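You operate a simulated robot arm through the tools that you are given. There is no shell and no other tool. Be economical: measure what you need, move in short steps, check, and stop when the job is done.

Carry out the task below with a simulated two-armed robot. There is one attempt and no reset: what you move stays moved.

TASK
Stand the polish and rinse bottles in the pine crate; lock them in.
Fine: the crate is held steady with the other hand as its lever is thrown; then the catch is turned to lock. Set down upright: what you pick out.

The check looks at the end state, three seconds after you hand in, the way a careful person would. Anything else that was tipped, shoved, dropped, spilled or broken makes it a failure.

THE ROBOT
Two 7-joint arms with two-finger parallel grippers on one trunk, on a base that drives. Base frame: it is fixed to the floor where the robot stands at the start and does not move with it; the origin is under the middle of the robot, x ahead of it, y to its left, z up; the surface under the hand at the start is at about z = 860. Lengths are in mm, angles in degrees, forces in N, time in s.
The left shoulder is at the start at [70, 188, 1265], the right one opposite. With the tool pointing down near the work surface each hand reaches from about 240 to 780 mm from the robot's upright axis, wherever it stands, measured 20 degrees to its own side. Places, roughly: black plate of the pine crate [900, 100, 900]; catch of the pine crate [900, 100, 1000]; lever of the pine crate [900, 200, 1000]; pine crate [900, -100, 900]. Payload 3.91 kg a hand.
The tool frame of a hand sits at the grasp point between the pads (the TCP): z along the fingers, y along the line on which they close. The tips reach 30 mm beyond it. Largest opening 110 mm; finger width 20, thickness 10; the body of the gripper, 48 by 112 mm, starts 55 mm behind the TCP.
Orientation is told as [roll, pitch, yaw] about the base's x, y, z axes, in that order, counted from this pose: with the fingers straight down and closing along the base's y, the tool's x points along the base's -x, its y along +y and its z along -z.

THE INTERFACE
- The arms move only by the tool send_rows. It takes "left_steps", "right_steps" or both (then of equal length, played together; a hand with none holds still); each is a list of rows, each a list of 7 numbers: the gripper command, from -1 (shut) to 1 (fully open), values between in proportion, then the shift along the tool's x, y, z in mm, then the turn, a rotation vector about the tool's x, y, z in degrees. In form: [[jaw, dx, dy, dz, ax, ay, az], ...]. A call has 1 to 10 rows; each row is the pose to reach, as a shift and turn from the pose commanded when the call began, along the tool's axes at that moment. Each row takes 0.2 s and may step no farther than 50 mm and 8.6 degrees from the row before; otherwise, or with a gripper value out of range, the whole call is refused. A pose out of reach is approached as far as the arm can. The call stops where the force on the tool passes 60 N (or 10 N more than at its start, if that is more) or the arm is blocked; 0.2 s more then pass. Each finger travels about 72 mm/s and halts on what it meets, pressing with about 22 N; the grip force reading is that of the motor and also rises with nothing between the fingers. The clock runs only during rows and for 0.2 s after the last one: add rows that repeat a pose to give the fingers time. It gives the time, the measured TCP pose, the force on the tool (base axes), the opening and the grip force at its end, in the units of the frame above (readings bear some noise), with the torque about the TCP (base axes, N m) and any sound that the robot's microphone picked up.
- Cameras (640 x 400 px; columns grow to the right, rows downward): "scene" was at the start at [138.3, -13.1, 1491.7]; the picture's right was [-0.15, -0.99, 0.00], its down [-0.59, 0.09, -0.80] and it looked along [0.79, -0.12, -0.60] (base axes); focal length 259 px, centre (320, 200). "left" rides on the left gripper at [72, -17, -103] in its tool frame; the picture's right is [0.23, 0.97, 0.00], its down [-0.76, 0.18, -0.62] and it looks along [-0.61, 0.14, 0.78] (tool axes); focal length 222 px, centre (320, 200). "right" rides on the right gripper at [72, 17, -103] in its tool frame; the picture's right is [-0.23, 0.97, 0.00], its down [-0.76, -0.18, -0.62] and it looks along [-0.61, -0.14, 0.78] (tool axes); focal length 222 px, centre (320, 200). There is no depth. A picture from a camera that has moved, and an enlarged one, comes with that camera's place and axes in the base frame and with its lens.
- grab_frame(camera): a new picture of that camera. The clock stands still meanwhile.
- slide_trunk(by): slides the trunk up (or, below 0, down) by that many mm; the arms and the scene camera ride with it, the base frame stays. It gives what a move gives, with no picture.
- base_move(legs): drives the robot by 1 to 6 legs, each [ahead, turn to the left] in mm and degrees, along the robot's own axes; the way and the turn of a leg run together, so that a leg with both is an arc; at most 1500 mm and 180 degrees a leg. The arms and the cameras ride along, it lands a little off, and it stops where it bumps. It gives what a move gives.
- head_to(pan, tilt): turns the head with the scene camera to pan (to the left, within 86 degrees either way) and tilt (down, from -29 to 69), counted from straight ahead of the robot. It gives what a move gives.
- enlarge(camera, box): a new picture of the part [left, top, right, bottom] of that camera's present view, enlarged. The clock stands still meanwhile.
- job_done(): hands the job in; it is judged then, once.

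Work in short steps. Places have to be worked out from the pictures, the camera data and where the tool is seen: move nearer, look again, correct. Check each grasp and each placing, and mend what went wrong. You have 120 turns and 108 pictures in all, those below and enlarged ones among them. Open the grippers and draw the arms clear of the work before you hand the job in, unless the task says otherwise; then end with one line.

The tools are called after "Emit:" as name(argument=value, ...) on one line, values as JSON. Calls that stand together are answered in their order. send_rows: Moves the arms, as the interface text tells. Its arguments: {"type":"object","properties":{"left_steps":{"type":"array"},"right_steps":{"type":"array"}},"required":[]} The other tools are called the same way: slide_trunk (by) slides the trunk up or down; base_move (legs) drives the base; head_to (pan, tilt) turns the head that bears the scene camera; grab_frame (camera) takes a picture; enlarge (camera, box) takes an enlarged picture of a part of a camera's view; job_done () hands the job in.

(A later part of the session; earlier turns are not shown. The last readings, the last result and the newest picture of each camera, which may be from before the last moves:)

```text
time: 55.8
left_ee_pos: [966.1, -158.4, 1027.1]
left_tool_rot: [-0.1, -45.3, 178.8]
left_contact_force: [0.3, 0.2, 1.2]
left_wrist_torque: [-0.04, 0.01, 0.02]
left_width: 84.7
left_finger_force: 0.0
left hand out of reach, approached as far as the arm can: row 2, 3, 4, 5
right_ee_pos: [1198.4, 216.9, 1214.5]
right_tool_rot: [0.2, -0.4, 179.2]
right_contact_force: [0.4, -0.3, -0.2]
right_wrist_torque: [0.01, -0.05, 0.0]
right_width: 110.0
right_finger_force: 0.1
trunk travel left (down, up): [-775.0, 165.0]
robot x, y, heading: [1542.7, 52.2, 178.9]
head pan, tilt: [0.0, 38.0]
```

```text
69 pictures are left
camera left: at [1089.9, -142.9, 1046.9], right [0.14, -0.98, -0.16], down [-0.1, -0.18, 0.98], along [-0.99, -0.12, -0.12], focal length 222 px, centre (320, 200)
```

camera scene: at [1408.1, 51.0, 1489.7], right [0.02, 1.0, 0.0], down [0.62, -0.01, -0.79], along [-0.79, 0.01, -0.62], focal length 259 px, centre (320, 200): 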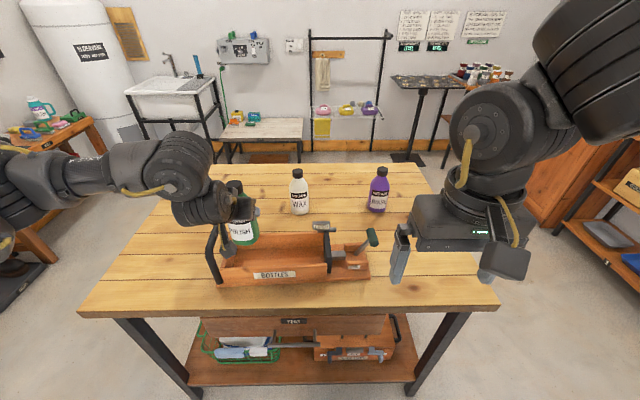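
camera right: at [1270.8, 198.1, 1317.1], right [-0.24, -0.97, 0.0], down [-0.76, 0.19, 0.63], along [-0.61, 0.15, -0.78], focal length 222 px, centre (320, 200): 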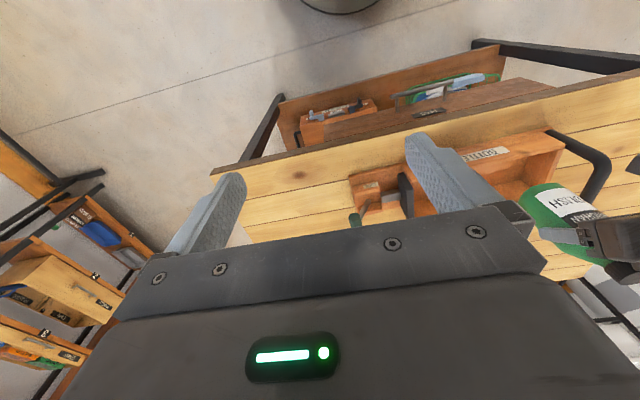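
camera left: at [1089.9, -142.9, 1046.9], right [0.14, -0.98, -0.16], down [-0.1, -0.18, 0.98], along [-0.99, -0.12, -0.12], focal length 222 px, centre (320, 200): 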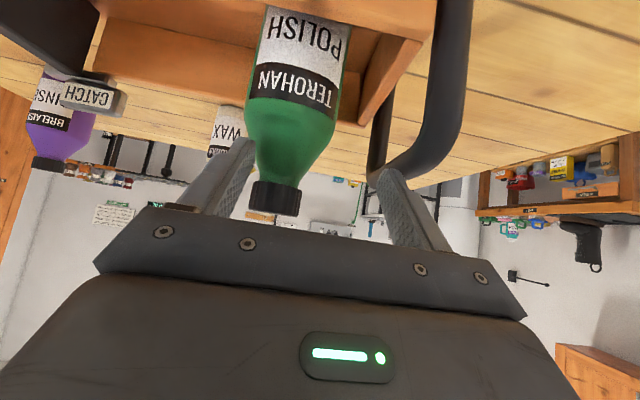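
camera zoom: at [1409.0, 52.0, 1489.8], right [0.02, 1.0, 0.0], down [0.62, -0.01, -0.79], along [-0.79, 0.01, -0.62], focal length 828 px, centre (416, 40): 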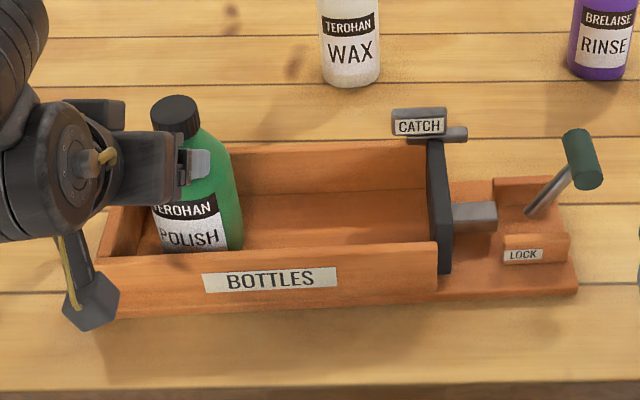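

The arm hit its reach limit and drifted to y=-158, close to the handle. I recentre in y, then rise straight up.

Emit:
send_rows(left_steps=[[0.53, 0, -12, 0, 0, 0, 0], [0.53, -6, -24, 0, 0, 0, 0], [0.53, -30, -26, -18, 0, 0, 0], [0.53, -52, -26, -38, 0, 0, 0], [0.53, -72, -26, -50, 0, 0, 0], [0.53, -72, -26, -50, 0, 0, 0]])

Emit:
enlarge(camera="scene", box=[190, 190, 390, 310])

```text
time: 57.2
left_ee_pos: [934.5, -140.2, 1112.2]
left_tool_rot: [-0.1, -45.2, 178.9]
left_contact_force: [-0.5, -0.2, 0.2]
left_wrist_torque: [0.01, -0.05, -0.02]
left_width: 84.1
left_finger_force: 0.0
left hand out of reach, approached as far as the arm can: row 1, 2, 3, 4, 5, 6
right_ee_pos: [1199.5, 215.0, 1213.7]
right_tool_rot: [0.1, -0.4, 179.2]
right_contact_force: [-0.7, 0.8, -0.4]
right_wrist_torque: [0.01, 0.01, 0.02]
right_width: 109.9
right_finger_force: 0.2
trunk travel left (down, up): [-775.0, 165.0]
robot x, y, heading: [1538.9, 49.4, 179.3]
head pan, tilt: [0.0, 38.0]
```

```text
3.20 times, centred on (290, 250) of scene
camera zoom: at [1408.7, 51.0, 1489.7], right [0.02, 1.0, 0.0], down [0.62, -0.01, -0.79], along [-0.79, 0.01, -0.62], focal length 828 px, centre (416, 40)
```

zoom: 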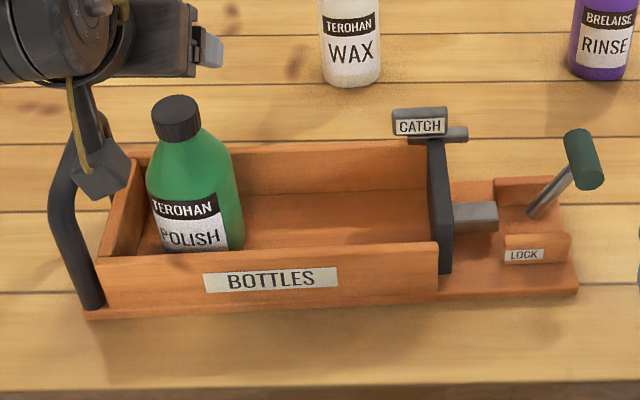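

Polish stands upright in the bay and the crate hasn't moved. I drive forward again to work on the rinse bottle with the right hand.

Emit:
base_move(legs=[[138, 0]])

Emit:
send_rows(right_steps=[[1, -35, -5, 5, 0, -7.5, 0], [1, -70, -10, 15, 0, -15, 0], [1, -105, -18, 30, 0, -22.5, 0], [1, -140, -26, 45, 0, -30, 0], [1, -175, -34, 60, 0, -37.5, 0], [1, -210, -42, 75, 0, -45, 0], [1, -250, -50, 88, 0, -45, 0], [1, -290, -54, 96, 0, -45, 0], [1, -290, -54, 96, 0, -45, 0]])

Emit:
grab_frame(camera="right")

Emit:
grab_frame(camera="scene")

```text
time: 58.5
left_ee_pos: [799.7, -138.6, 1112.6]
left_tool_rot: [-0.2, -45.3, 178.7]
left_contact_force: [0.1, -0.8, -0.4]
left_wrist_torque: [0.01, -0.01, -0.03]
left_width: 84.4
left_finger_force: 0.1
right_ee_pos: [1062.8, 217.4, 1215.3]
right_tool_rot: [0.1, -0.5, 179.2]
right_contact_force: [-0.4, 1.1, 0.9]
right_wrist_torque: [-0.03, -0.01, -0.01]
right_width: 110.0
right_finger_force: 0.0
trunk travel left (down, up): [-775.0, 165.0]
robot x, y, heading: [1404.3, 50.1, 179.1]
head pan, tilt: [0.0, 38.0]
```

```text
time: 60.5
left_ee_pos: [796.5, -137.9, 1111.4]
left_tool_rot: [-0.1, -45.3, 178.8]
left_contact_force: [-0.4, -0.7, -0.3]
left_wrist_torque: [0.02, -0.02, -0.01]
left_width: 84.0
left_finger_force: 0.1
right_ee_pos: [851.9, 262.4, 1141.7]
right_tool_rot: [0.0, -45.5, 179.1]
right_contact_force: [0.5, -0.3, -0.3]
right_wrist_torque: [0.01, 0.03, 0.02]
right_width: 110.1
right_finger_force: 0.1
right hand out of reach, approached as far as the arm can: row 7, 8, 9
trunk travel left (down, up): [-775.0, 165.0]
robot x, y, heading: [1404.7, 52.1, 179.2]
head pan, tilt: [0.0, 38.0]
```

```text
67 pictures are left
camera right: at [975.2, 244.6, 1161.8], right [-0.17, -0.97, 0.16], down [-0.09, 0.18, 0.98], along [-0.98, 0.16, -0.12], focal length 222 px, centre (320, 200)
```

right: 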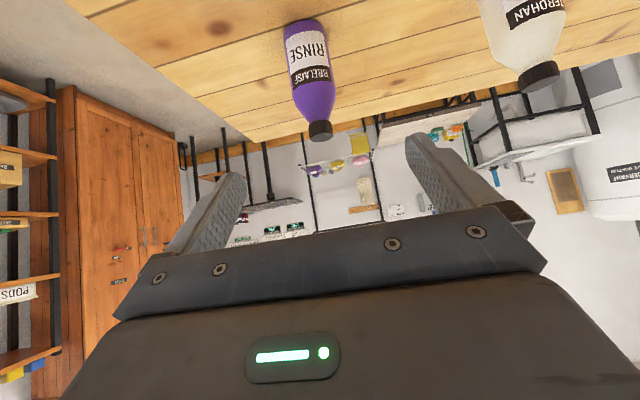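

```text
66 pictures are left
camera scene: at [1270.6, 54.1, 1489.7], right [0.02, 1.0, 0.0], down [0.62, -0.01, -0.79], along [-0.79, 0.01, -0.62], focal length 259 px, centre (320, 200)
```

scene: 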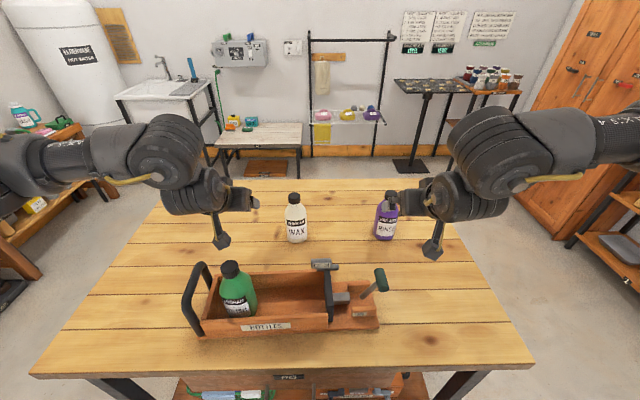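

Rinse cap at about (659, 280). I try continuing along a lower line toward (770, 282, 1080).

Emit:
send_rows(right_steps=[[1, -5, -7, 34, 0, 0, 0], [1, -10, -14, 68, 0, 0, 0], [1, -15, -20, 101, 0, 0, 0], [1, -15, -20, 101, 0, 0, 0]])

```text
time: 61.5
left_ee_pos: [798.0, -138.8, 1112.4]
left_tool_rot: [-0.1, -45.2, 178.8]
left_contact_force: [-1.0, -0.2, 0.0]
left_wrist_torque: [-0.01, -0.02, -0.01]
left_width: 84.2
left_finger_force: 0.1
right_ee_pos: [851.9, 262.7, 1141.2]
right_tool_rot: [0.1, -45.3, 179.1]
right_contact_force: [0.2, -0.1, 0.2]
right_wrist_torque: [-0.02, -0.03, -0.03]
right_width: 110.1
right_finger_force: 0.0
right hand out of reach, approached as far as the arm can: row 1, 2, 3, 4
trunk travel left (down, up): [-775.0, 165.0]
robot x, y, heading: [1405.4, 48.0, 179.1]
head pan, tilt: [0.0, 38.0]
```

A joint seems to be at its limit. I untilt by ~22° first, then extend forward with less tilt.

Emit:
send_rows(right_steps=[[1, 0, 0, 0, 0, 7.5, 0], [1, 0, 0, 0, 0, 15, 0], [1, 0, 0, 0, 0, 22.5, 0], [1, -20, -7, 20, 0, 22.5, 0], [1, -40, -14, 40, 0, 22.5, 0], [1, -58, -20, 58, 0, 22.5, 0], [1, -58, -20, 58, 0, 22.5, 0]])

```text
time: 63.1
left_ee_pos: [798.2, -138.1, 1111.6]
left_tool_rot: [-0.1, -45.2, 178.8]
left_contact_force: [0.9, -0.2, -1.3]
left_wrist_torque: [-0.02, -0.01, -0.02]
left_width: 84.0
left_finger_force: 0.0
right_ee_pos: [855.7, 216.6, 1135.6]
right_tool_rot: [0.1, -23.0, 178.8]
right_contact_force: [-1.1, -0.5, 0.5]
right_wrist_torque: [0.0, -0.01, 0.01]
right_width: 110.1
right_finger_force: 0.0
right hand out of reach, approached as far as the arm can: row 1, 2, 3, 4, 5, 6, 7
trunk travel left (down, up): [-775.0, 165.0]
robot x, y, heading: [1403.9, 50.3, 178.9]
head pan, tilt: [0.0, 38.0]
```

Still limited. I bring the right hand back to tool-down at the mirror of the left hand's starting place, known to be good, to unfold the arm.

Emit:
send_rows(right_steps=[[1, 0, 0, -15, 0, 7.5, 0], [1, -10, -15, -33, 0, 15, 0], [1, -25, -30, -33, 0, 22.5, 0], [1, -45, -45, -33, 0, 23, 0], [1, -61, -60, -33, 0, 23, 0], [1, -61, -60, -33, 0, 23, 0]])

Emit:
grab_frame(camera="scene")

```text
time: 64.5
left_ee_pos: [796.7, -137.8, 1111.2]
left_tool_rot: [-0.2, -45.2, 178.8]
left_contact_force: [-0.3, -0.3, 0.1]
left_wrist_torque: [0.02, 0.01, -0.01]
left_width: 84.3
left_finger_force: 0.0
right_ee_pos: [900.3, 184.1, 1169.4]
right_tool_rot: [0.0, 0.2, 179.1]
right_contact_force: [-0.5, 0.1, 0.5]
right_wrist_torque: [0.0, 0.02, 0.02]
right_width: 110.2
right_finger_force: 0.1
right hand out of reach, approached as far as the arm can: row 1, 2, 3, 4, 5, 6
trunk travel left (down, up): [-775.0, 165.0]
robot x, y, heading: [1406.0, 51.3, 179.2]
head pan, tilt: [0.0, 38.0]
```

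```text
65 pictures are left
camera scene: at [1270.6, 53.4, 1489.7], right [0.02, 1.0, 0.0], down [0.62, -0.01, -0.79], along [-0.79, 0.01, -0.62], focal length 259 px, centre (320, 200)
```

scene: 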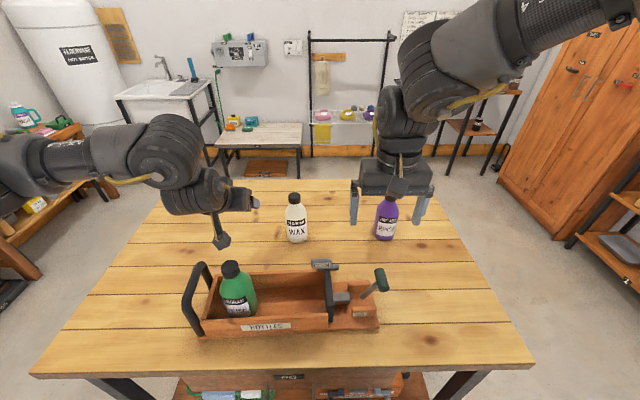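

I try extending forward with the tool straight down from here, in small steps.

Emit:
send_rows(right_steps=[[1, 0, 0, -20, 0, 0, 0], [1, -20, -15, -30, 0, 0, 0], [1, -40, -30, -30, 0, 0, 0], [1, -60, -50, -30, 0, 0, 0], [1, -80, -80, -30, 0, 0, 0], [1, -80, -80, -30, 0, 0, 0]])

```text
time: 65.9
left_ee_pos: [797.9, -137.4, 1111.4]
left_tool_rot: [-0.2, -45.3, 178.9]
left_contact_force: [-0.1, 0.2, 0.8]
left_wrist_torque: [0.0, 0.01, -0.02]
left_width: 84.4
left_finger_force: 0.2
right_ee_pos: [896.9, 178.0, 1193.8]
right_tool_rot: [0.1, 0.1, 179.1]
right_contact_force: [-0.2, -0.3, 0.0]
right_wrist_torque: [-0.01, -0.03, 0.0]
right_width: 110.0
right_finger_force: 0.2
right hand out of reach, approached as far as the arm can: row 2, 3, 4, 5, 6
trunk travel left (down, up): [-775.0, 165.0]
robot x, y, heading: [1402.7, 55.0, 178.9]
head pan, tilt: [0.0, 38.0]
```

Only upward moves work here. I go back to the arm's start pose to undo the elbow drift, then try again from there.

Emit:
send_rows(right_steps=[[1, 30, -10, -5, 0, 0, 0], [1, 65, -20, -10, 0, 0, 0], [1, 100, -30, -15, 0, 0, 0], [1, 135, -36, -20, 0, 0, 0], [1, 160, -38, -20, 0, 0, 0], [1, 160, -38, -20, 0, 0, 0]])

Emit:
send_rows(right_steps=[[1, -20, -15, 0, 0, 0, 0], [1, -50, -40, 0, 0, 0, 0], [1, -85, -60, 0, 0, 0, 0], [1, -125, -70, 0, 0, 0, 0], [1, -165, -75, 0, 0, 0, 0], [1, -205, -75, 0, 0, 0, 0], [1, -235, -75, 0, 0, 0, 0], [1, -235, -75, 0, 0, 0, 0]])

```text
time: 67.3
left_ee_pos: [797.0, -138.1, 1111.0]
left_tool_rot: [-0.1, -45.2, 178.8]
left_contact_force: [0.1, -0.2, 0.7]
left_wrist_torque: [-0.03, 0.0, -0.01]
left_width: 84.2
left_finger_force: 0.0
right_ee_pos: [1058.0, 214.6, 1213.5]
right_tool_rot: [0.1, 0.1, 179.3]
right_contact_force: [-0.6, 0.1, 1.1]
right_wrist_torque: [-0.03, 0.01, -0.02]
right_width: 110.1
right_finger_force: 0.1
trunk travel left (down, up): [-775.0, 165.0]
robot x, y, heading: [1404.9, 50.7, 179.0]
head pan, tilt: [0.0, 38.0]
```

```text
time: 69.1
left_ee_pos: [797.9, -137.7, 1113.1]
left_tool_rot: [-0.2, -45.3, 178.8]
left_contact_force: [0.2, 0.7, 0.2]
left_wrist_torque: [-0.01, 0.0, 0.01]
left_width: 84.2
left_finger_force: 0.0
right_ee_pos: [925.9, 202.1, 1197.9]
right_tool_rot: [0.2, 0.0, 179.0]
right_contact_force: [-0.2, -1.0, -0.8]
right_wrist_torque: [0.01, 0.01, -0.01]
right_width: 109.8
right_finger_force: 0.0
right hand out of reach, approached as far as the arm can: row 3, 4, 5, 6, 7, 8
trunk travel left (down, up): [-775.0, 165.0]
robot x, y, heading: [1403.5, 50.2, 178.9]
head pan, tilt: [0.0, 38.0]
```

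The limits seem tied to the hands being high relative to the shoulders. I raise the trunk 150 mm so the arms work lower relative to it, then lower the right hand back and retry the extension.

Emit:
slide_trunk(by=150)

Emit:
send_rows(right_steps=[[1, 0, 0, 40, 0, 0, 0], [1, 0, 0, 80, 0, 0, 0], [1, 0, 0, 120, 0, 0, 0], [1, 0, 0, 160, 0, 0, 0], [1, -30, -20, 180, 0, 0, 0], [1, -60, -40, 190, 0, 0, 0], [1, -95, -60, 190, 0, 0, 0], [1, -130, -70, 190, 0, 0, 0], [1, -130, -70, 190, 0, 0, 0]])

```text
time: 70.9
left_ee_pos: [796.7, -137.5, 1261.1]
left_tool_rot: [-0.1, -45.2, 178.8]
left_contact_force: [0.1, 0.0, -0.5]
left_wrist_torque: [-0.02, -0.02, 0.02]
left_width: 83.9
left_finger_force: 0.1
right_ee_pos: [924.5, 201.1, 1347.1]
right_tool_rot: [0.1, 0.2, 179.0]
right_contact_force: [0.5, -0.3, -0.8]
right_wrist_torque: [0.02, 0.01, 0.04]
right_width: 110.0
right_finger_force: 0.2
trunk travel left (down, up): [-925.0, 15.0]
robot x, y, heading: [1406.0, 47.2, 178.9]
head pan, tilt: [0.0, 38.0]
```

```text
time: 72.9
left_ee_pos: [798.5, -137.4, 1263.0]
left_tool_rot: [-0.1, -45.2, 178.9]
left_contact_force: [-0.3, 0.0, -0.2]
left_wrist_torque: [0.0, 0.01, -0.01]
left_width: 84.2
left_finger_force: 0.0
right_ee_pos: [907.5, 193.1, 1170.7]
right_tool_rot: [-0.1, 0.0, 178.8]
right_contact_force: [0.5, -0.6, 0.3]
right_wrist_torque: [-0.02, -0.02, 0.01]
right_width: 110.0
right_finger_force: 0.1
right hand out of reach, approached as far as the arm can: row 5, 6, 7, 8, 9
trunk travel left (down, up): [-925.0, 15.0]
robot x, y, heading: [1405.5, 50.7, 179.0]
head pan, tilt: [0.0, 38.0]
```

Still limited in the forward direction only. I test whether yawing the hand frees it.

Emit:
send_rows(right_steps=[[1, 20, 0, 0, 0, 0, 8], [1, 20, 0, 0, 0, 0, 16], [1, 20, 0, 0, 0, 0, 24], [1, 0, 0, 0, 0, 0, 24], [1, -20, 0, 0, 0, 0, 24], [1, -40, 0, 0, 0, 0, 24], [1, -60, 0, 0, 0, 0, 24]])

```text
time: 74.5
left_ee_pos: [796.7, -137.2, 1260.9]
left_tool_rot: [-0.2, -45.1, 178.9]
left_contact_force: [-1.0, 0.7, 0.3]
left_wrist_torque: [0.02, 0.01, -0.03]
left_width: 84.1
left_finger_force: 0.0
right_ee_pos: [845.3, 194.4, 1171.0]
right_tool_rot: [0.1, 0.0, 155.0]
right_contact_force: [0.1, -0.2, -0.3]
right_wrist_torque: [0.0, 0.01, 0.01]
right_width: 110.0
right_finger_force: 0.2
trunk travel left (down, up): [-925.0, 15.0]
robot x, y, heading: [1404.5, 49.5, 179.2]
head pan, tilt: [0.0, 38.0]
```

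Yaw was the blocked freedom: at yaw 155° the arm extends, which is fine for a round bottle. I tilt 45° and go to a pre-grasp above and behind the rinse bottle.

Emit:
send_rows(right_steps=[[1, -18, 0, 5, 0, -7.5, 0], [1, -36, 0, 15, 0, -15, 0], [1, -54, 0, 30, 0, -22.5, 0], [1, -72, 0, 50, 0, -30, 0], [1, -90, 0, 70, 0, -37.5, 0], [1, -108, 0, 91, 0, -45, 0], [1, -108, 0, 91, 0, -45, 0]])

Emit:
grab_frame(camera="right")

Emit:
grab_frame(camera="scene")

```text
time: 76.1
left_ee_pos: [797.8, -139.0, 1262.5]
left_tool_rot: [-0.1, -45.3, 178.8]
left_contact_force: [0.3, -0.6, 0.7]
left_wrist_torque: [0.01, 0.04, 0.02]
left_width: 84.0
left_finger_force: 0.2
right_ee_pos: [749.6, 240.8, 1079.0]
right_tool_rot: [0.1, -45.0, 154.9]
right_contact_force: [0.2, 0.1, -1.3]
right_wrist_torque: [0.03, 0.0, -0.03]
right_width: 109.6
right_finger_force: 0.1
trunk travel left (down, up): [-925.0, 15.0]
robot x, y, heading: [1404.5, 48.1, 178.9]
head pan, tilt: [0.0, 38.0]
```

```text
64 pictures are left
camera right: at [854.4, 172.7, 1101.8], right [-0.56, -0.81, 0.16], down [-0.01, 0.2, 0.98], along [-0.83, 0.54, -0.12], focal length 222 px, centre (320, 200)
```

right: 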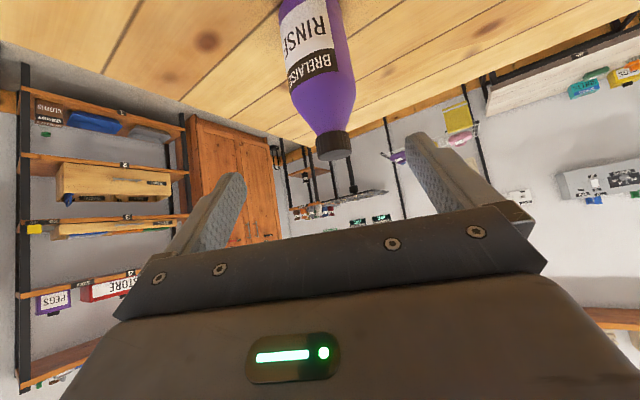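

```text
63 pictures are left
camera scene: at [1271.6, 53.6, 1639.8], right [0.02, 1.0, 0.0], down [0.62, -0.01, -0.79], along [-0.79, 0.01, -0.62], focal length 259 px, centre (320, 200)
```

scene: 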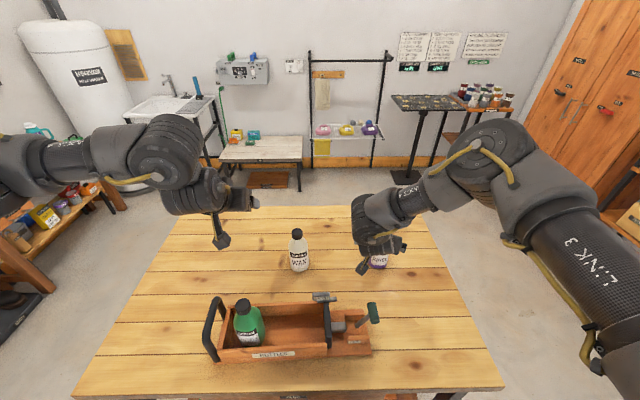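

Cap at about (655, 278). I line up and advance halfway along the fingers.

Emit:
send_rows(right_steps=[[1, 12, 3, 0, 0, 0, 0], [1, 24, 6, 0, 0, 0, 0], [1, 24, 6, 40, 0, 0, 0], [1, 24, 6, 80, 0, 0, 0], [1, 24, 6, 80, 0, 0, 0]])

Emit:
grab_frame(camera="right")

Emit:
enlarge(camera="scene", box=[320, 200, 440, 290])

```text
time: 77.3
left_ee_pos: [798.6, -138.6, 1262.4]
left_tool_rot: [-0.2, -45.2, 178.9]
left_contact_force: [0.7, 0.3, -0.5]
left_wrist_torque: [-0.01, 0.01, 0.01]
left_width: 84.1
left_finger_force: 0.1
right_ee_pos: [710.7, 251.3, 1005.2]
right_tool_rot: [0.0, -45.0, 154.9]
right_contact_force: [-0.6, 0.1, 0.1]
right_wrist_torque: [0.03, 0.0, -0.01]
right_width: 109.8
right_finger_force: 0.0
trunk travel left (down, up): [-925.0, 15.0]
robot x, y, heading: [1402.1, 50.6, 178.9]
head pan, tilt: [0.0, 38.0]
```

```text
62 pictures are left
camera right: at [816.4, 184.3, 1028.2], right [-0.56, -0.82, 0.16], down [-0.01, 0.2, 0.98], along [-0.83, 0.54, -0.12], focal length 222 px, centre (320, 200)
```

right: 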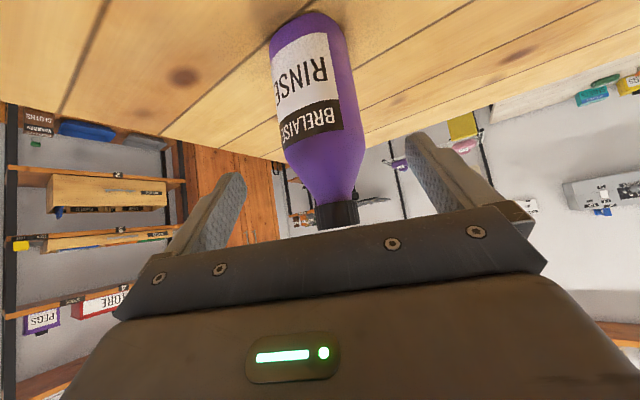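

```text
4.44 times, centred on (380, 245) of scene
camera zoom: at [1272.4, 52.4, 1639.9], right [0.02, 1.0, 0.0], down [0.62, -0.01, -0.79], along [-0.79, 0.01, -0.62], focal length 1150 px, centre (53, 0)
```

zoom: 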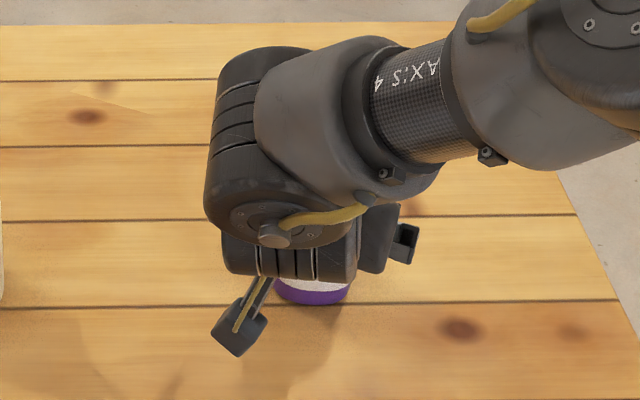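

Compared to the mirrored left grasp view, the bottle is ~6 mm off toward tool +y. I correct, then advance the rest.

Emit:
send_rows(right_steps=[[1, 0, 6, 0, 0, 0, 0], [1, 0, 6, 35, 0, 0, 0], [1, 0, 6, 66, 0, 0, 0], [1, 0, 6, 66, 0, 0, 0]])

Emit:
grab_frame(camera="right")

```text
time: 78.3
left_ee_pos: [797.8, -137.7, 1261.9]
left_tool_rot: [-0.2, -45.3, 178.9]
left_contact_force: [0.1, 1.1, 0.9]
left_wrist_torque: [-0.01, 0.0, 0.0]
left_width: 84.5
left_finger_force: 0.1
right_ee_pos: [692.1, 260.9, 970.5]
right_tool_rot: [0.2, -45.0, 154.8]
right_contact_force: [0.3, 0.3, -0.3]
right_wrist_torque: [0.01, 0.03, 0.01]
right_width: 110.1
right_finger_force: 0.1
right hand out of reach, approached as far as the arm can: row 3, 4
trunk travel left (down, up): [-925.0, 15.0]
robot x, y, heading: [1407.5, 52.1, 178.9]
head pan, tilt: [0.0, 38.0]
```

```text
60 pictures are left
camera right: at [796.5, 192.1, 993.2], right [-0.56, -0.81, 0.16], down [-0.01, 0.2, 0.98], along [-0.83, 0.54, -0.12], focal length 222 px, centre (320, 200)
```

right: 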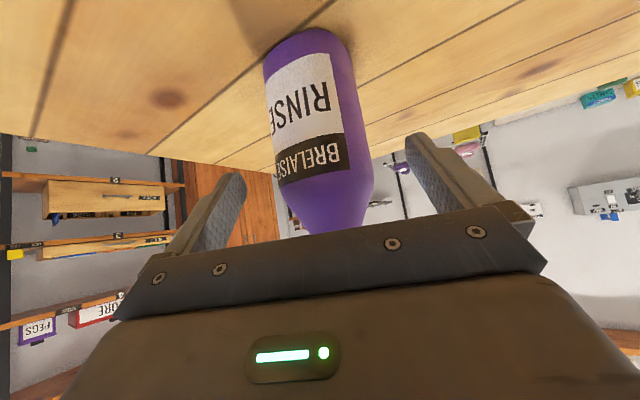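

With the trunk high, the reach now ends 20 mm short. I back off, rise 100 mm, and lower the trunk by 130 mm to regain reach.

Emit:
send_rows(right_steps=[[1, 0, 0, -35, 0, 0, 0], [1, 0, 0, -70, 0, 0, 0], [1, -33, 0, -103, 0, 0, 0], [1, -66, 0, -136, 0, 0, 0], [1, -90, 0, -160, 0, 0, 0], [1, -90, 0, -160, 0, 0, 0]])

Emit:
slide_trunk(by=-130)

Emit:
grab_frame(camera="right")

```text
time: 79.7
left_ee_pos: [797.6, -138.8, 1260.7]
left_tool_rot: [-0.2, -45.2, 178.9]
left_contact_force: [-0.1, 0.6, -0.8]
left_wrist_torque: [0.02, 0.01, 0.01]
left_width: 84.3
left_finger_force: 0.1
right_ee_pos: [735.9, 239.2, 1147.5]
right_tool_rot: [0.1, -44.9, 155.0]
right_contact_force: [-0.3, -0.1, 0.7]
right_wrist_torque: [-0.01, 0.03, 0.02]
right_width: 109.8
right_finger_force: 0.1
trunk travel left (down, up): [-925.0, 15.0]
robot x, y, heading: [1403.6, 50.8, 179.3]
head pan, tilt: [0.0, 38.0]
```

```text
time: 81.2
left_ee_pos: [797.8, -138.4, 1132.3]
left_tool_rot: [-0.2, -45.2, 178.7]
left_contact_force: [-0.3, -0.1, 0.3]
left_wrist_torque: [0.0, 0.01, 0.03]
left_width: 84.0
left_finger_force: 0.1
right_ee_pos: [737.0, 239.3, 1018.2]
right_tool_rot: [0.0, -44.9, 155.0]
right_contact_force: [-0.4, 0.3, 0.4]
right_wrist_torque: [0.03, -0.01, 0.01]
right_width: 110.3
right_finger_force: 0.1
trunk travel left (down, up): [-795.0, 145.0]
robot x, y, heading: [1408.6, 51.6, 179.4]
head pan, tilt: [0.0, 38.0]
```

```text
59 pictures are left
camera right: at [842.2, 171.3, 1040.7], right [-0.56, -0.81, 0.16], down [-0.01, 0.2, 0.98], along [-0.83, 0.54, -0.13], focal length 222 px, centre (320, 200)
```

right: 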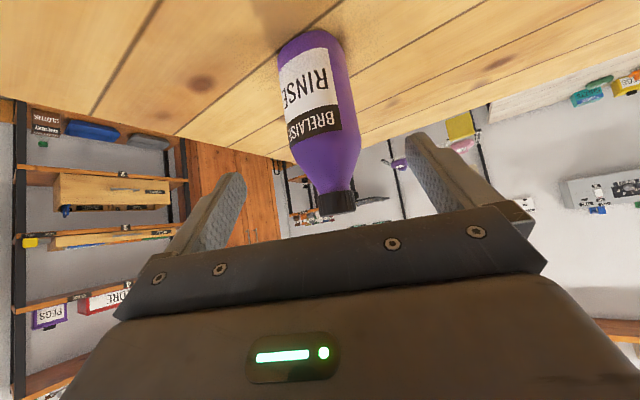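

Bottle is well aligned (≈(655, 275)). I advance the remaining ~99 mm with a small lateral trim.

Emit:
send_rows(right_steps=[[1, -11, 3, 10, 0, 0, 0], [1, -11, 3, 40, 0, 0, 0], [1, -11, 3, 70, 0, 0, 0], [1, -11, 3, 95, 0, 0, 0], [1, -11, 3, 95, 0, 0, 0]])

Emit:
grab_frame(camera="right")

```text
time: 82.4
left_ee_pos: [797.5, -138.5, 1132.3]
left_tool_rot: [-0.2, -45.3, 178.8]
left_contact_force: [-0.3, 0.2, -0.3]
left_wrist_torque: [0.01, 0.01, 0.04]
left_width: 84.2
left_finger_force: 0.0
right_ee_pos: [666.7, 268.5, 958.6]
right_tool_rot: [0.1, -45.0, 155.0]
right_contact_force: [-0.1, -0.5, 0.5]
right_wrist_torque: [0.03, 0.0, 0.0]
right_width: 110.2
right_finger_force: 0.1
trunk travel left (down, up): [-795.0, 145.0]
robot x, y, heading: [1406.0, 53.5, 178.7]
head pan, tilt: [0.0, 38.0]
```

```text
58 pictures are left
camera right: at [772.6, 200.9, 980.4], right [-0.56, -0.81, 0.16], down [-0.01, 0.2, 0.98], along [-0.83, 0.54, -0.13], focal length 222 px, centre (320, 200)
```

right: 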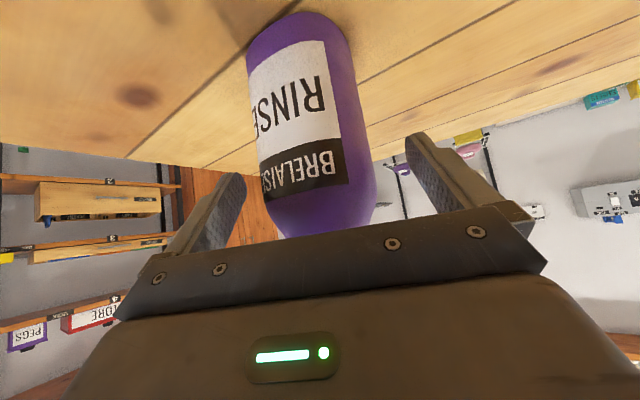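

The view matches the left grasp. I close the right fingers.

Emit:
send_rows(right_steps=[[0.2, 0, 0, 2, 0, 0, 0], [-0.3, 0, 0, 2, 0, 0, 0], [-0.6, 0, 0, 2, 0, 0, 0], [-1, 0, 0, 2, 0, 0, 0], [-1, 0, 0, 2, 0, 0, 0], [-1, 0, 0, 2, 0, 0, 0]])

Emit:
grab_frame(camera="right")

```text
time: 83.8
left_ee_pos: [797.2, -137.8, 1132.9]
left_tool_rot: [-0.1, -45.1, 178.8]
left_contact_force: [-0.5, 0.1, 0.6]
left_wrist_torque: [-0.01, 0.02, 0.01]
left_width: 84.1
left_finger_force: 0.2
right_ee_pos: [665.5, 270.3, 957.3]
right_tool_rot: [0.1, -45.0, 155.0]
right_contact_force: [-0.3, -0.3, 0.6]
right_wrist_torque: [-0.09, 0.06, 0.01]
right_width: 69.1
right_finger_force: 21.7
trunk travel left (down, up): [-795.0, 145.0]
robot x, y, heading: [1404.8, 53.8, 179.1]
head pan, tilt: [0.0, 38.0]
```

```text
57 pictures are left
camera right: at [771.2, 201.2, 979.0], right [-0.56, -0.81, 0.16], down [-0.01, 0.2, 0.98], along [-0.83, 0.54, -0.13], focal length 222 px, centre (320, 200)
```

right: 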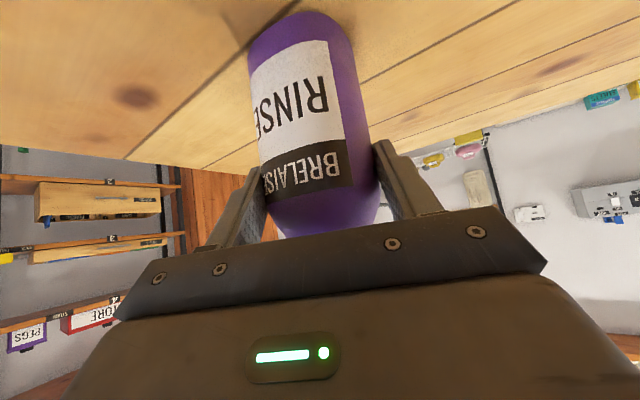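

Gripped (69 mm). I lift with the trunk by 145 mm plus 40 mm by the arm, so that the bottle clears the lever. Backing up 291 mm and turning left 23° will then bring it over the bay with the hand squared.

Emit:
slide_trunk(by=145)

Emit:
send_rows(right_steps=[[-1, -14, 0, -14, 0, 0, 0], [-1, -28, 0, -28, 0, 0, 0], [-1, -28, 0, -28, 0, 0, 0]])

Emit:
grab_frame(camera="scene")

```text
time: 85.5
left_ee_pos: [797.0, -137.9, 1276.3]
left_tool_rot: [0.0, -45.2, 178.7]
left_contact_force: [-0.6, 0.3, -0.5]
left_wrist_torque: [-0.03, 0.0, -0.01]
left_width: 84.5
left_finger_force: 0.1
right_ee_pos: [664.7, 269.0, 1101.1]
right_tool_rot: [0.0, -44.9, 155.0]
right_contact_force: [-0.6, 0.1, -4.1]
right_wrist_torque: [-0.05, -0.03, 0.01]
right_width: 68.8
right_finger_force: 22.0
trunk travel left (down, up): [-940.0, 0.0]
robot x, y, heading: [1408.6, 50.5, 179.2]
head pan, tilt: [0.0, 38.0]
```

```text
time: 86.3
left_ee_pos: [796.9, -137.0, 1277.0]
left_tool_rot: [-0.1, -45.2, 178.8]
left_contact_force: [-0.4, -0.6, -0.7]
left_wrist_torque: [0.0, 0.02, 0.0]
left_width: 84.2
left_finger_force: 0.0
right_ee_pos: [665.5, 269.4, 1140.7]
right_tool_rot: [0.0, -44.8, 155.1]
right_contact_force: [0.3, 0.3, -4.0]
right_wrist_torque: [-0.06, -0.04, 0.02]
right_width: 68.6
right_finger_force: 21.9
trunk travel left (down, up): [-940.0, 0.0]
robot x, y, heading: [1404.8, 50.1, 179.2]
head pan, tilt: [0.0, 38.0]
```

```text
56 pictures are left
camera scene: at [1269.5, 53.8, 1654.6], right [0.02, 1.0, 0.0], down [0.62, -0.01, -0.79], along [-0.79, 0.01, -0.62], focal length 259 px, centre (320, 200)
```

scene: 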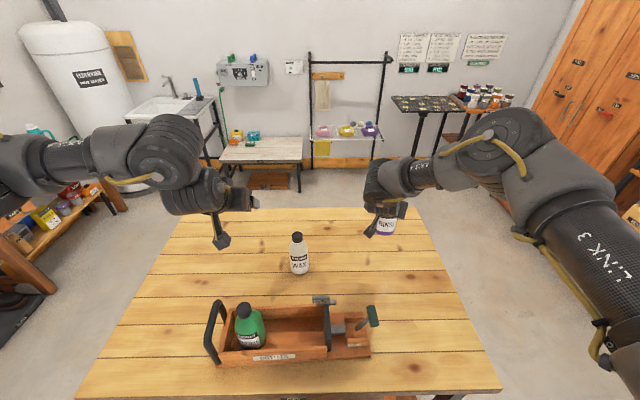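

Bottle is up (bottom ≈1043). I drive back 291 mm and then turn 23° left.

Emit:
base_move(legs=[[-291, 0], [0, 23]])

Emit:
head_to(pan=-20, tilt=40)

Emit:
grab_frame(camera="scene")

Emit:
grab_frame(camera="right")

```text
time: 89.5
left_ee_pos: [1204.9, -363.2, 1275.3]
left_tool_rot: [-0.1, -45.2, -158.3]
left_contact_force: [0.0, 0.0, -0.3]
left_wrist_torque: [0.01, 0.01, 0.01]
left_width: 84.3
left_finger_force: 0.1
right_ee_pos: [925.9, -37.9, 1139.7]
right_tool_rot: [0.2, -44.8, 177.9]
right_contact_force: [0.4, -0.4, -4.4]
right_wrist_torque: [0.02, -0.1, -0.02]
right_width: 68.7
right_finger_force: 21.3
trunk travel left (down, up): [-940.0, 0.0]
robot x, y, heading: [1693.5, 47.6, -158.1]
head pan, tilt: [0.0, 38.0]
```

```text
time: 90.4
left_ee_pos: [1205.7, -366.9, 1276.7]
left_tool_rot: [-0.3, -45.2, -158.2]
left_contact_force: [-0.3, -0.9, -0.5]
left_wrist_torque: [-0.01, 0.01, -0.02]
left_width: 84.0
left_finger_force: 0.1
right_ee_pos: [927.0, -41.4, 1142.1]
right_tool_rot: [0.0, -44.9, 178.0]
right_contact_force: [-0.8, 0.2, -4.2]
right_wrist_torque: [0.04, -0.08, -0.05]
right_width: 68.7
right_finger_force: 22.0
trunk travel left (down, up): [-940.0, 0.0]
robot x, y, heading: [1693.9, 43.8, -157.9]
head pan, tilt: [-20.0, 40.0]
```

```text
55 pictures are left
camera scene: at [1562.4, 23.5, 1651.7], right [-0.04, 1.0, 0.0], down [0.64, 0.02, -0.77], along [-0.77, -0.03, -0.64], focal length 259 px, centre (320, 200)
```

scene: 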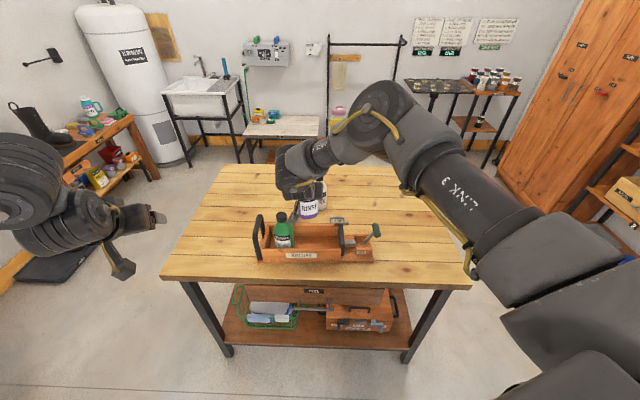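

```text
54 pictures are left
camera right: at [1049.8, -63.5, 1163.6], right [-0.2, -0.97, 0.16], down [-0.09, 0.18, 0.98], along [-0.98, 0.18, -0.13], focal length 222 px, centre (320, 200)
```

right: 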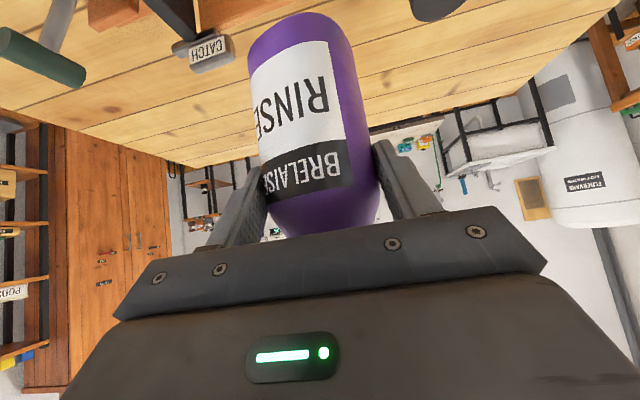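

The hand is squared over the bay: bottle axis ≈(915.5, -41), polish edge ≈-97. I shift 5 mm away from polish and lower 95 mm to just above the walls, then check.

Emit:
send_rows(right_steps=[[-1, 0, -5, 0, 0, 0, 0], [-1, 25, -5, 25, 0, 0, 0], [-1, 50, -5, 50, 0, 0, 0], [-1, 67, -5, 67, 0, 0, 0], [-1, 67, -5, 67, 0, 0, 0]])

Emit:
enlarge(camera="scene", box=[240, 170, 400, 270])

Emit:
grab_frame(camera="right")

```text
time: 91.6
left_ee_pos: [1205.5, -364.6, 1276.3]
left_tool_rot: [-0.3, -45.2, -158.3]
left_contact_force: [-0.8, 0.8, 0.3]
left_wrist_torque: [0.0, 0.01, 0.02]
left_width: 84.4
left_finger_force: 0.1
right_ee_pos: [928.3, -36.4, 1048.1]
right_tool_rot: [0.2, -44.9, 177.6]
right_contact_force: [0.1, -0.5, -4.8]
right_wrist_torque: [-0.02, -0.09, 0.04]
right_width: 68.8
right_finger_force: 21.6
trunk travel left (down, up): [-940.0, 0.0]
robot x, y, heading: [1694.4, 50.6, -157.8]
head pan, tilt: [-20.0, 40.0]
```

```text
4.00 times, centred on (320, 220) of scene
camera zoom: at [1562.2, 24.6, 1651.7], right [-0.04, 1.0, 0.0], down [0.64, 0.02, -0.77], along [-0.77, -0.03, -0.64], focal length 1035 px, centre (320, 120)
```

zoom: 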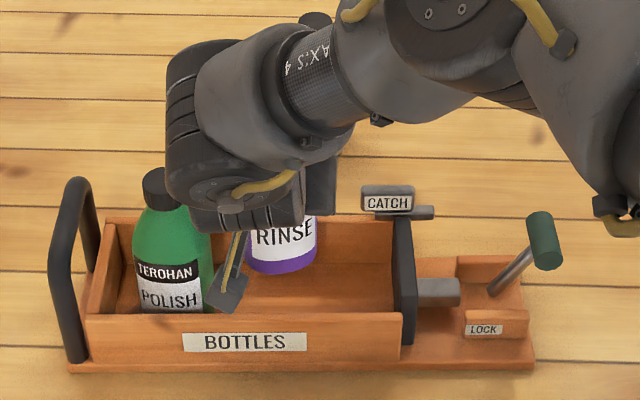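

```text
52 pictures are left
camera right: at [1051.7, -58.6, 1069.4], right [-0.2, -0.97, 0.16], down [-0.09, 0.18, 0.98], along [-0.98, 0.18, -0.12], focal length 222 px, centre (320, 200)
```

right: 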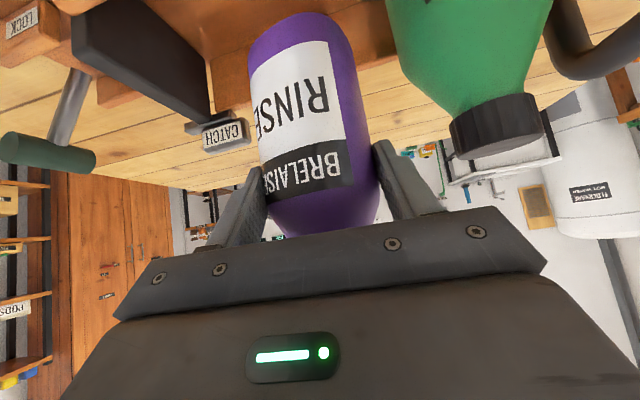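

Polish is at y≈-130, leaving about a finger's room. I shift 4 mm more away and lower to just above the floor, then feel for contact.

Emit:
send_rows(right_steps=[[-1, 0, -4, 0, 0, 0, 0], [-1, 20, -4, 20, 0, 0, 0], [-1, 38, -4, 38, 0, 0, 0], [-1, 46, -4, 46, 0, 0, 0], [-1, 51, -4, 51, 0, 0, 0], [-1, 53, -4, 53, 0, 0, 0], [-1, 55, -4, 55, 0, 0, 0], [-1, 55, -4, 55, 0, 0, 0]])

Emit:
enlarge(camera="scene", box=[240, 170, 400, 270])

```text
time: 93.4
left_ee_pos: [1205.1, -364.8, 1276.5]
left_tool_rot: [-0.3, -45.2, -158.2]
left_contact_force: [0.8, -0.2, 0.4]
left_wrist_torque: [-0.03, -0.02, 0.0]
left_width: 84.2
left_finger_force: 0.1
right_ee_pos: [953.7, -28.6, 981.2]
right_tool_rot: [0.2, -44.9, 177.6]
right_contact_force: [-0.3, 0.1, -3.8]
right_wrist_torque: [-0.01, -0.03, 0.02]
right_width: 68.6
right_finger_force: 22.2
right hand out of reach, approached as far as the arm can: row 2, 3, 4, 5, 6, 7, 8
trunk travel left (down, up): [-940.0, 0.0]
robot x, y, heading: [1695.0, 48.4, -157.9]
head pan, tilt: [-20.0, 40.0]
```

```text
4.00 times, centred on (320, 220) of scene
camera zoom: at [1561.9, 24.6, 1651.7], right [-0.04, 1.0, 0.0], down [0.64, 0.02, -0.77], along [-0.77, -0.03, -0.64], focal length 1035 px, centre (320, 120)
```

zoom: 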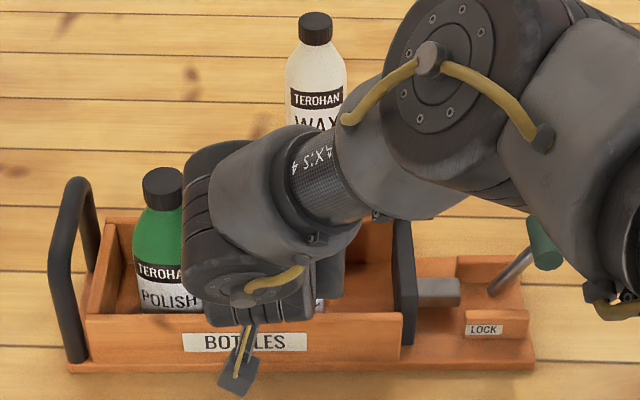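

The arm ran out of reach and slid 25 mm toward the near wall. I raise straight up to check, and will lower with the trunk instead.

Emit:
send_rows(right_steps=[[-1, -15, 0, -15, 0, 0, 0], [-1, -35, 0, -35, 0, 0, 0], [-1, -60, 0, -60, 0, 0, 0], [-1, -78, 1, -42, 0, 0, 0], [-1, -78, 1, -42, 0, 0, 0]])

Emit:
grab_frame(camera="right")

Emit:
enlarge(camera="scene", box=[240, 170, 400, 270])

```text
time: 94.6
left_ee_pos: [1205.7, -365.5, 1275.4]
left_tool_rot: [-0.2, -45.1, -158.3]
left_contact_force: [-0.7, 0.5, 0.4]
left_wrist_torque: [0.0, -0.01, 0.01]
left_width: 84.3
left_finger_force: 0.2
right_ee_pos: [927.1, -29.6, 1066.2]
right_tool_rot: [0.0, -44.9, 178.1]
right_contact_force: [-0.4, -0.4, -4.7]
right_wrist_torque: [0.0, -0.06, -0.01]
right_width: 68.4
right_finger_force: 21.8
trunk travel left (down, up): [-940.0, 0.0]
robot x, y, heading: [1688.8, 46.3, -158.0]
head pan, tilt: [-20.0, 40.0]
```

```text
50 pictures are left
camera right: at [1050.2, -51.3, 1089.0], right [-0.2, -0.97, 0.16], down [-0.09, 0.18, 0.98], along [-0.98, 0.18, -0.13], focal length 222 px, centre (320, 200)
```

right: 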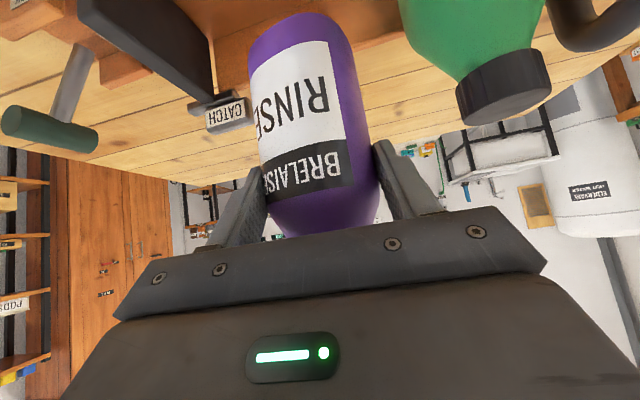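

```text
4.00 times, centred on (320, 220) of scene
camera zoom: at [1561.3, 24.4, 1651.6], right [-0.04, 1.0, 0.0], down [0.64, 0.02, -0.77], along [-0.76, -0.03, -0.64], focal length 1035 px, centre (320, 120)
```

zoom: 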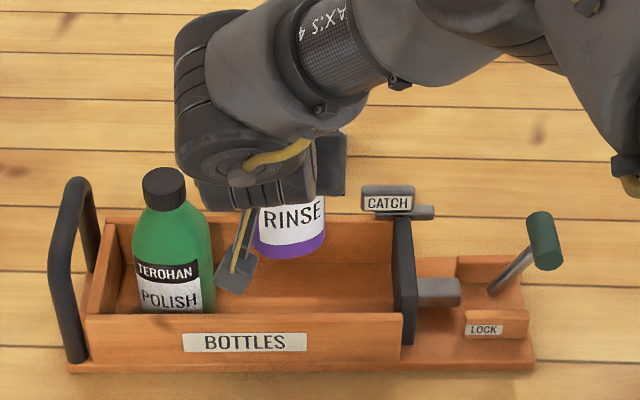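

Bottle and crate are unchanged. TCP is at (927, -30, 1066); I lower with the trunk by 78 mm.

Emit:
slide_trunk(by=-78)

Emit:
enlarge(camera="scene", box=[240, 160, 400, 260])

Emit:
grab_frame(camera="right")

```text
time: 95.7
left_ee_pos: [1205.6, -364.7, 1197.8]
left_tool_rot: [-0.1, -45.3, -158.2]
left_contact_force: [0.4, 0.1, -0.4]
left_wrist_torque: [-0.01, 0.0, 0.01]
left_width: 84.2
left_finger_force: 0.0
right_ee_pos: [927.6, -30.7, 989.1]
right_tool_rot: [0.1, -44.8, 178.0]
right_contact_force: [-0.5, -1.1, -3.5]
right_wrist_torque: [-0.02, -0.05, 0.0]
right_width: 68.7
right_finger_force: 22.1
trunk travel left (down, up): [-862.0, 78.0]
robot x, y, heading: [1694.6, 48.1, -158.1]
head pan, tilt: [-20.0, 40.0]
```

```text
4.00 times, centred on (320, 210) of scene
camera zoom: at [1561.8, 24.5, 1573.7], right [-0.04, 1.0, 0.0], down [0.64, 0.02, -0.77], along [-0.77, -0.03, -0.64], focal length 1035 px, centre (320, 160)
```

zoom: 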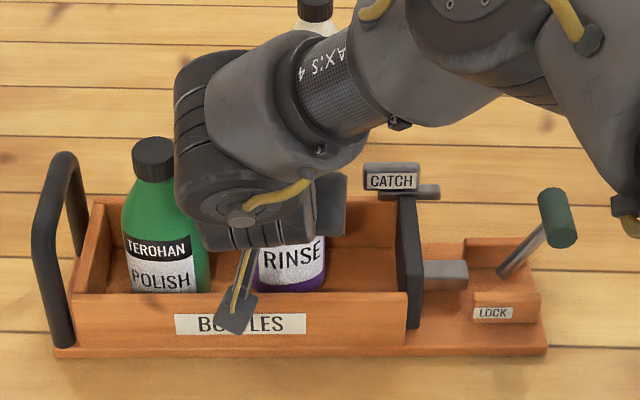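

```text
47 pictures are left
camera right: at [1050.7, -51.5, 1011.1], right [-0.2, -0.97, 0.16], down [-0.09, 0.18, 0.98], along [-0.98, 0.18, -0.13], focal length 222 px, centre (320, 200)
```

right: 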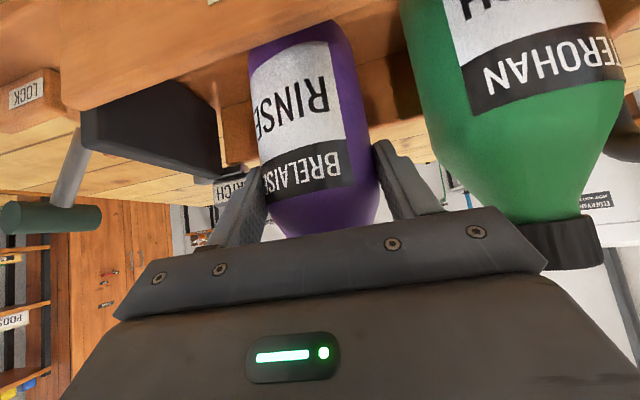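

Clear on both sides. I lower the last ~18 mm: trunk 14 mm, then small arm steps to feel the floor.

Emit:
slide_trunk(by=-14)

Emit:
send_rows(right_steps=[[-1, 1.5, 0, 1.5, 0, 0, 0], [-1, 3, 0, 3, 0, 0, 0], [-1, 4.5, 0, 4.5, 0, 0, 0], [-1, 4.5, 0, 4.5, 0, 0, 0]])

```text
time: 96.3
left_ee_pos: [1205.0, -366.3, 1184.8]
left_tool_rot: [-0.2, -45.2, -158.2]
left_contact_force: [-0.5, 0.1, -1.2]
left_wrist_torque: [0.0, 0.0, 0.01]
left_width: 84.3
left_finger_force: 0.0
right_ee_pos: [928.6, -30.8, 975.0]
right_tool_rot: [0.0, -45.0, 178.0]
right_contact_force: [-0.3, 0.2, -3.5]
right_wrist_torque: [0.02, -0.06, -0.02]
right_width: 68.8
right_finger_force: 22.1
trunk travel left (down, up): [-848.0, 92.0]
robot x, y, heading: [1691.6, 44.7, -158.1]
head pan, tilt: [-20.0, 40.0]
```

```text
time: 97.3
left_ee_pos: [1206.1, -364.7, 1186.8]
left_tool_rot: [-0.2, -45.3, -158.1]
left_contact_force: [0.2, 0.3, 0.6]
left_wrist_torque: [0.0, 0.03, -0.01]
left_width: 84.2
left_finger_force: 0.1
right_ee_pos: [926.3, -29.3, 970.9]
right_tool_rot: [0.1, -45.1, 177.8]
right_contact_force: [-3.1, -0.5, 6.0]
right_wrist_torque: [-0.19, 0.14, -0.03]
right_width: 68.4
right_finger_force: 21.9
trunk travel left (down, up): [-848.0, 92.0]
robot x, y, heading: [1695.0, 46.6, -158.3]
head pan, tilt: [-20.0, 40.0]
```

Floor contact felt. I open to ~82 mm and check.

Emit:
send_rows(right_steps=[[-0.2, -1, 0, -1, 0, 0, 0], [0.3, -1, 0, -1, 0, 0, 0], [0.5, -1, 0, -1, 0, 0, 0], [0.5, -1, 0, -1, 0, 0, 0]])

Emit:
grab_frame(camera="right")

```text
time: 98.3
left_ee_pos: [1206.5, -364.8, 1184.3]
left_tool_rot: [-0.3, -45.2, -158.2]
left_contact_force: [0.0, 0.7, -0.7]
left_wrist_torque: [0.04, 0.02, -0.02]
left_width: 84.4
left_finger_force: 0.0
right_ee_pos: [927.0, -30.1, 971.0]
right_tool_rot: [0.1, -44.8, 177.9]
right_contact_force: [0.4, 0.2, 0.0]
right_wrist_torque: [-0.01, 0.02, 0.01]
right_width: 82.6
right_finger_force: 0.0
trunk travel left (down, up): [-848.0, 92.0]
robot x, y, heading: [1695.1, 47.9, -158.3]
head pan, tilt: [-20.0, 40.0]
```

```text
46 pictures are left
camera right: at [1051.3, -51.4, 992.5], right [-0.2, -0.97, 0.16], down [-0.09, 0.18, 0.98], along [-0.98, 0.18, -0.13], focal length 222 px, centre (320, 200)
```

right: 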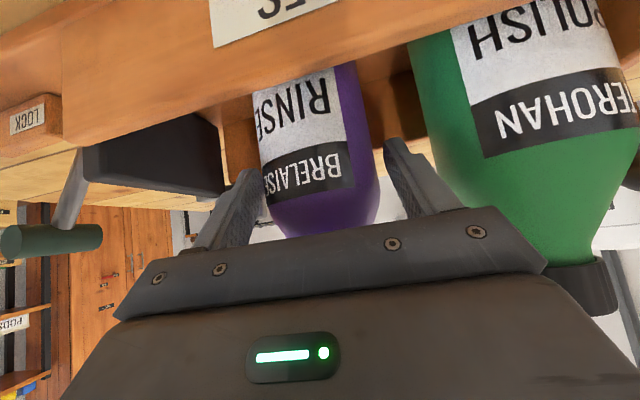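

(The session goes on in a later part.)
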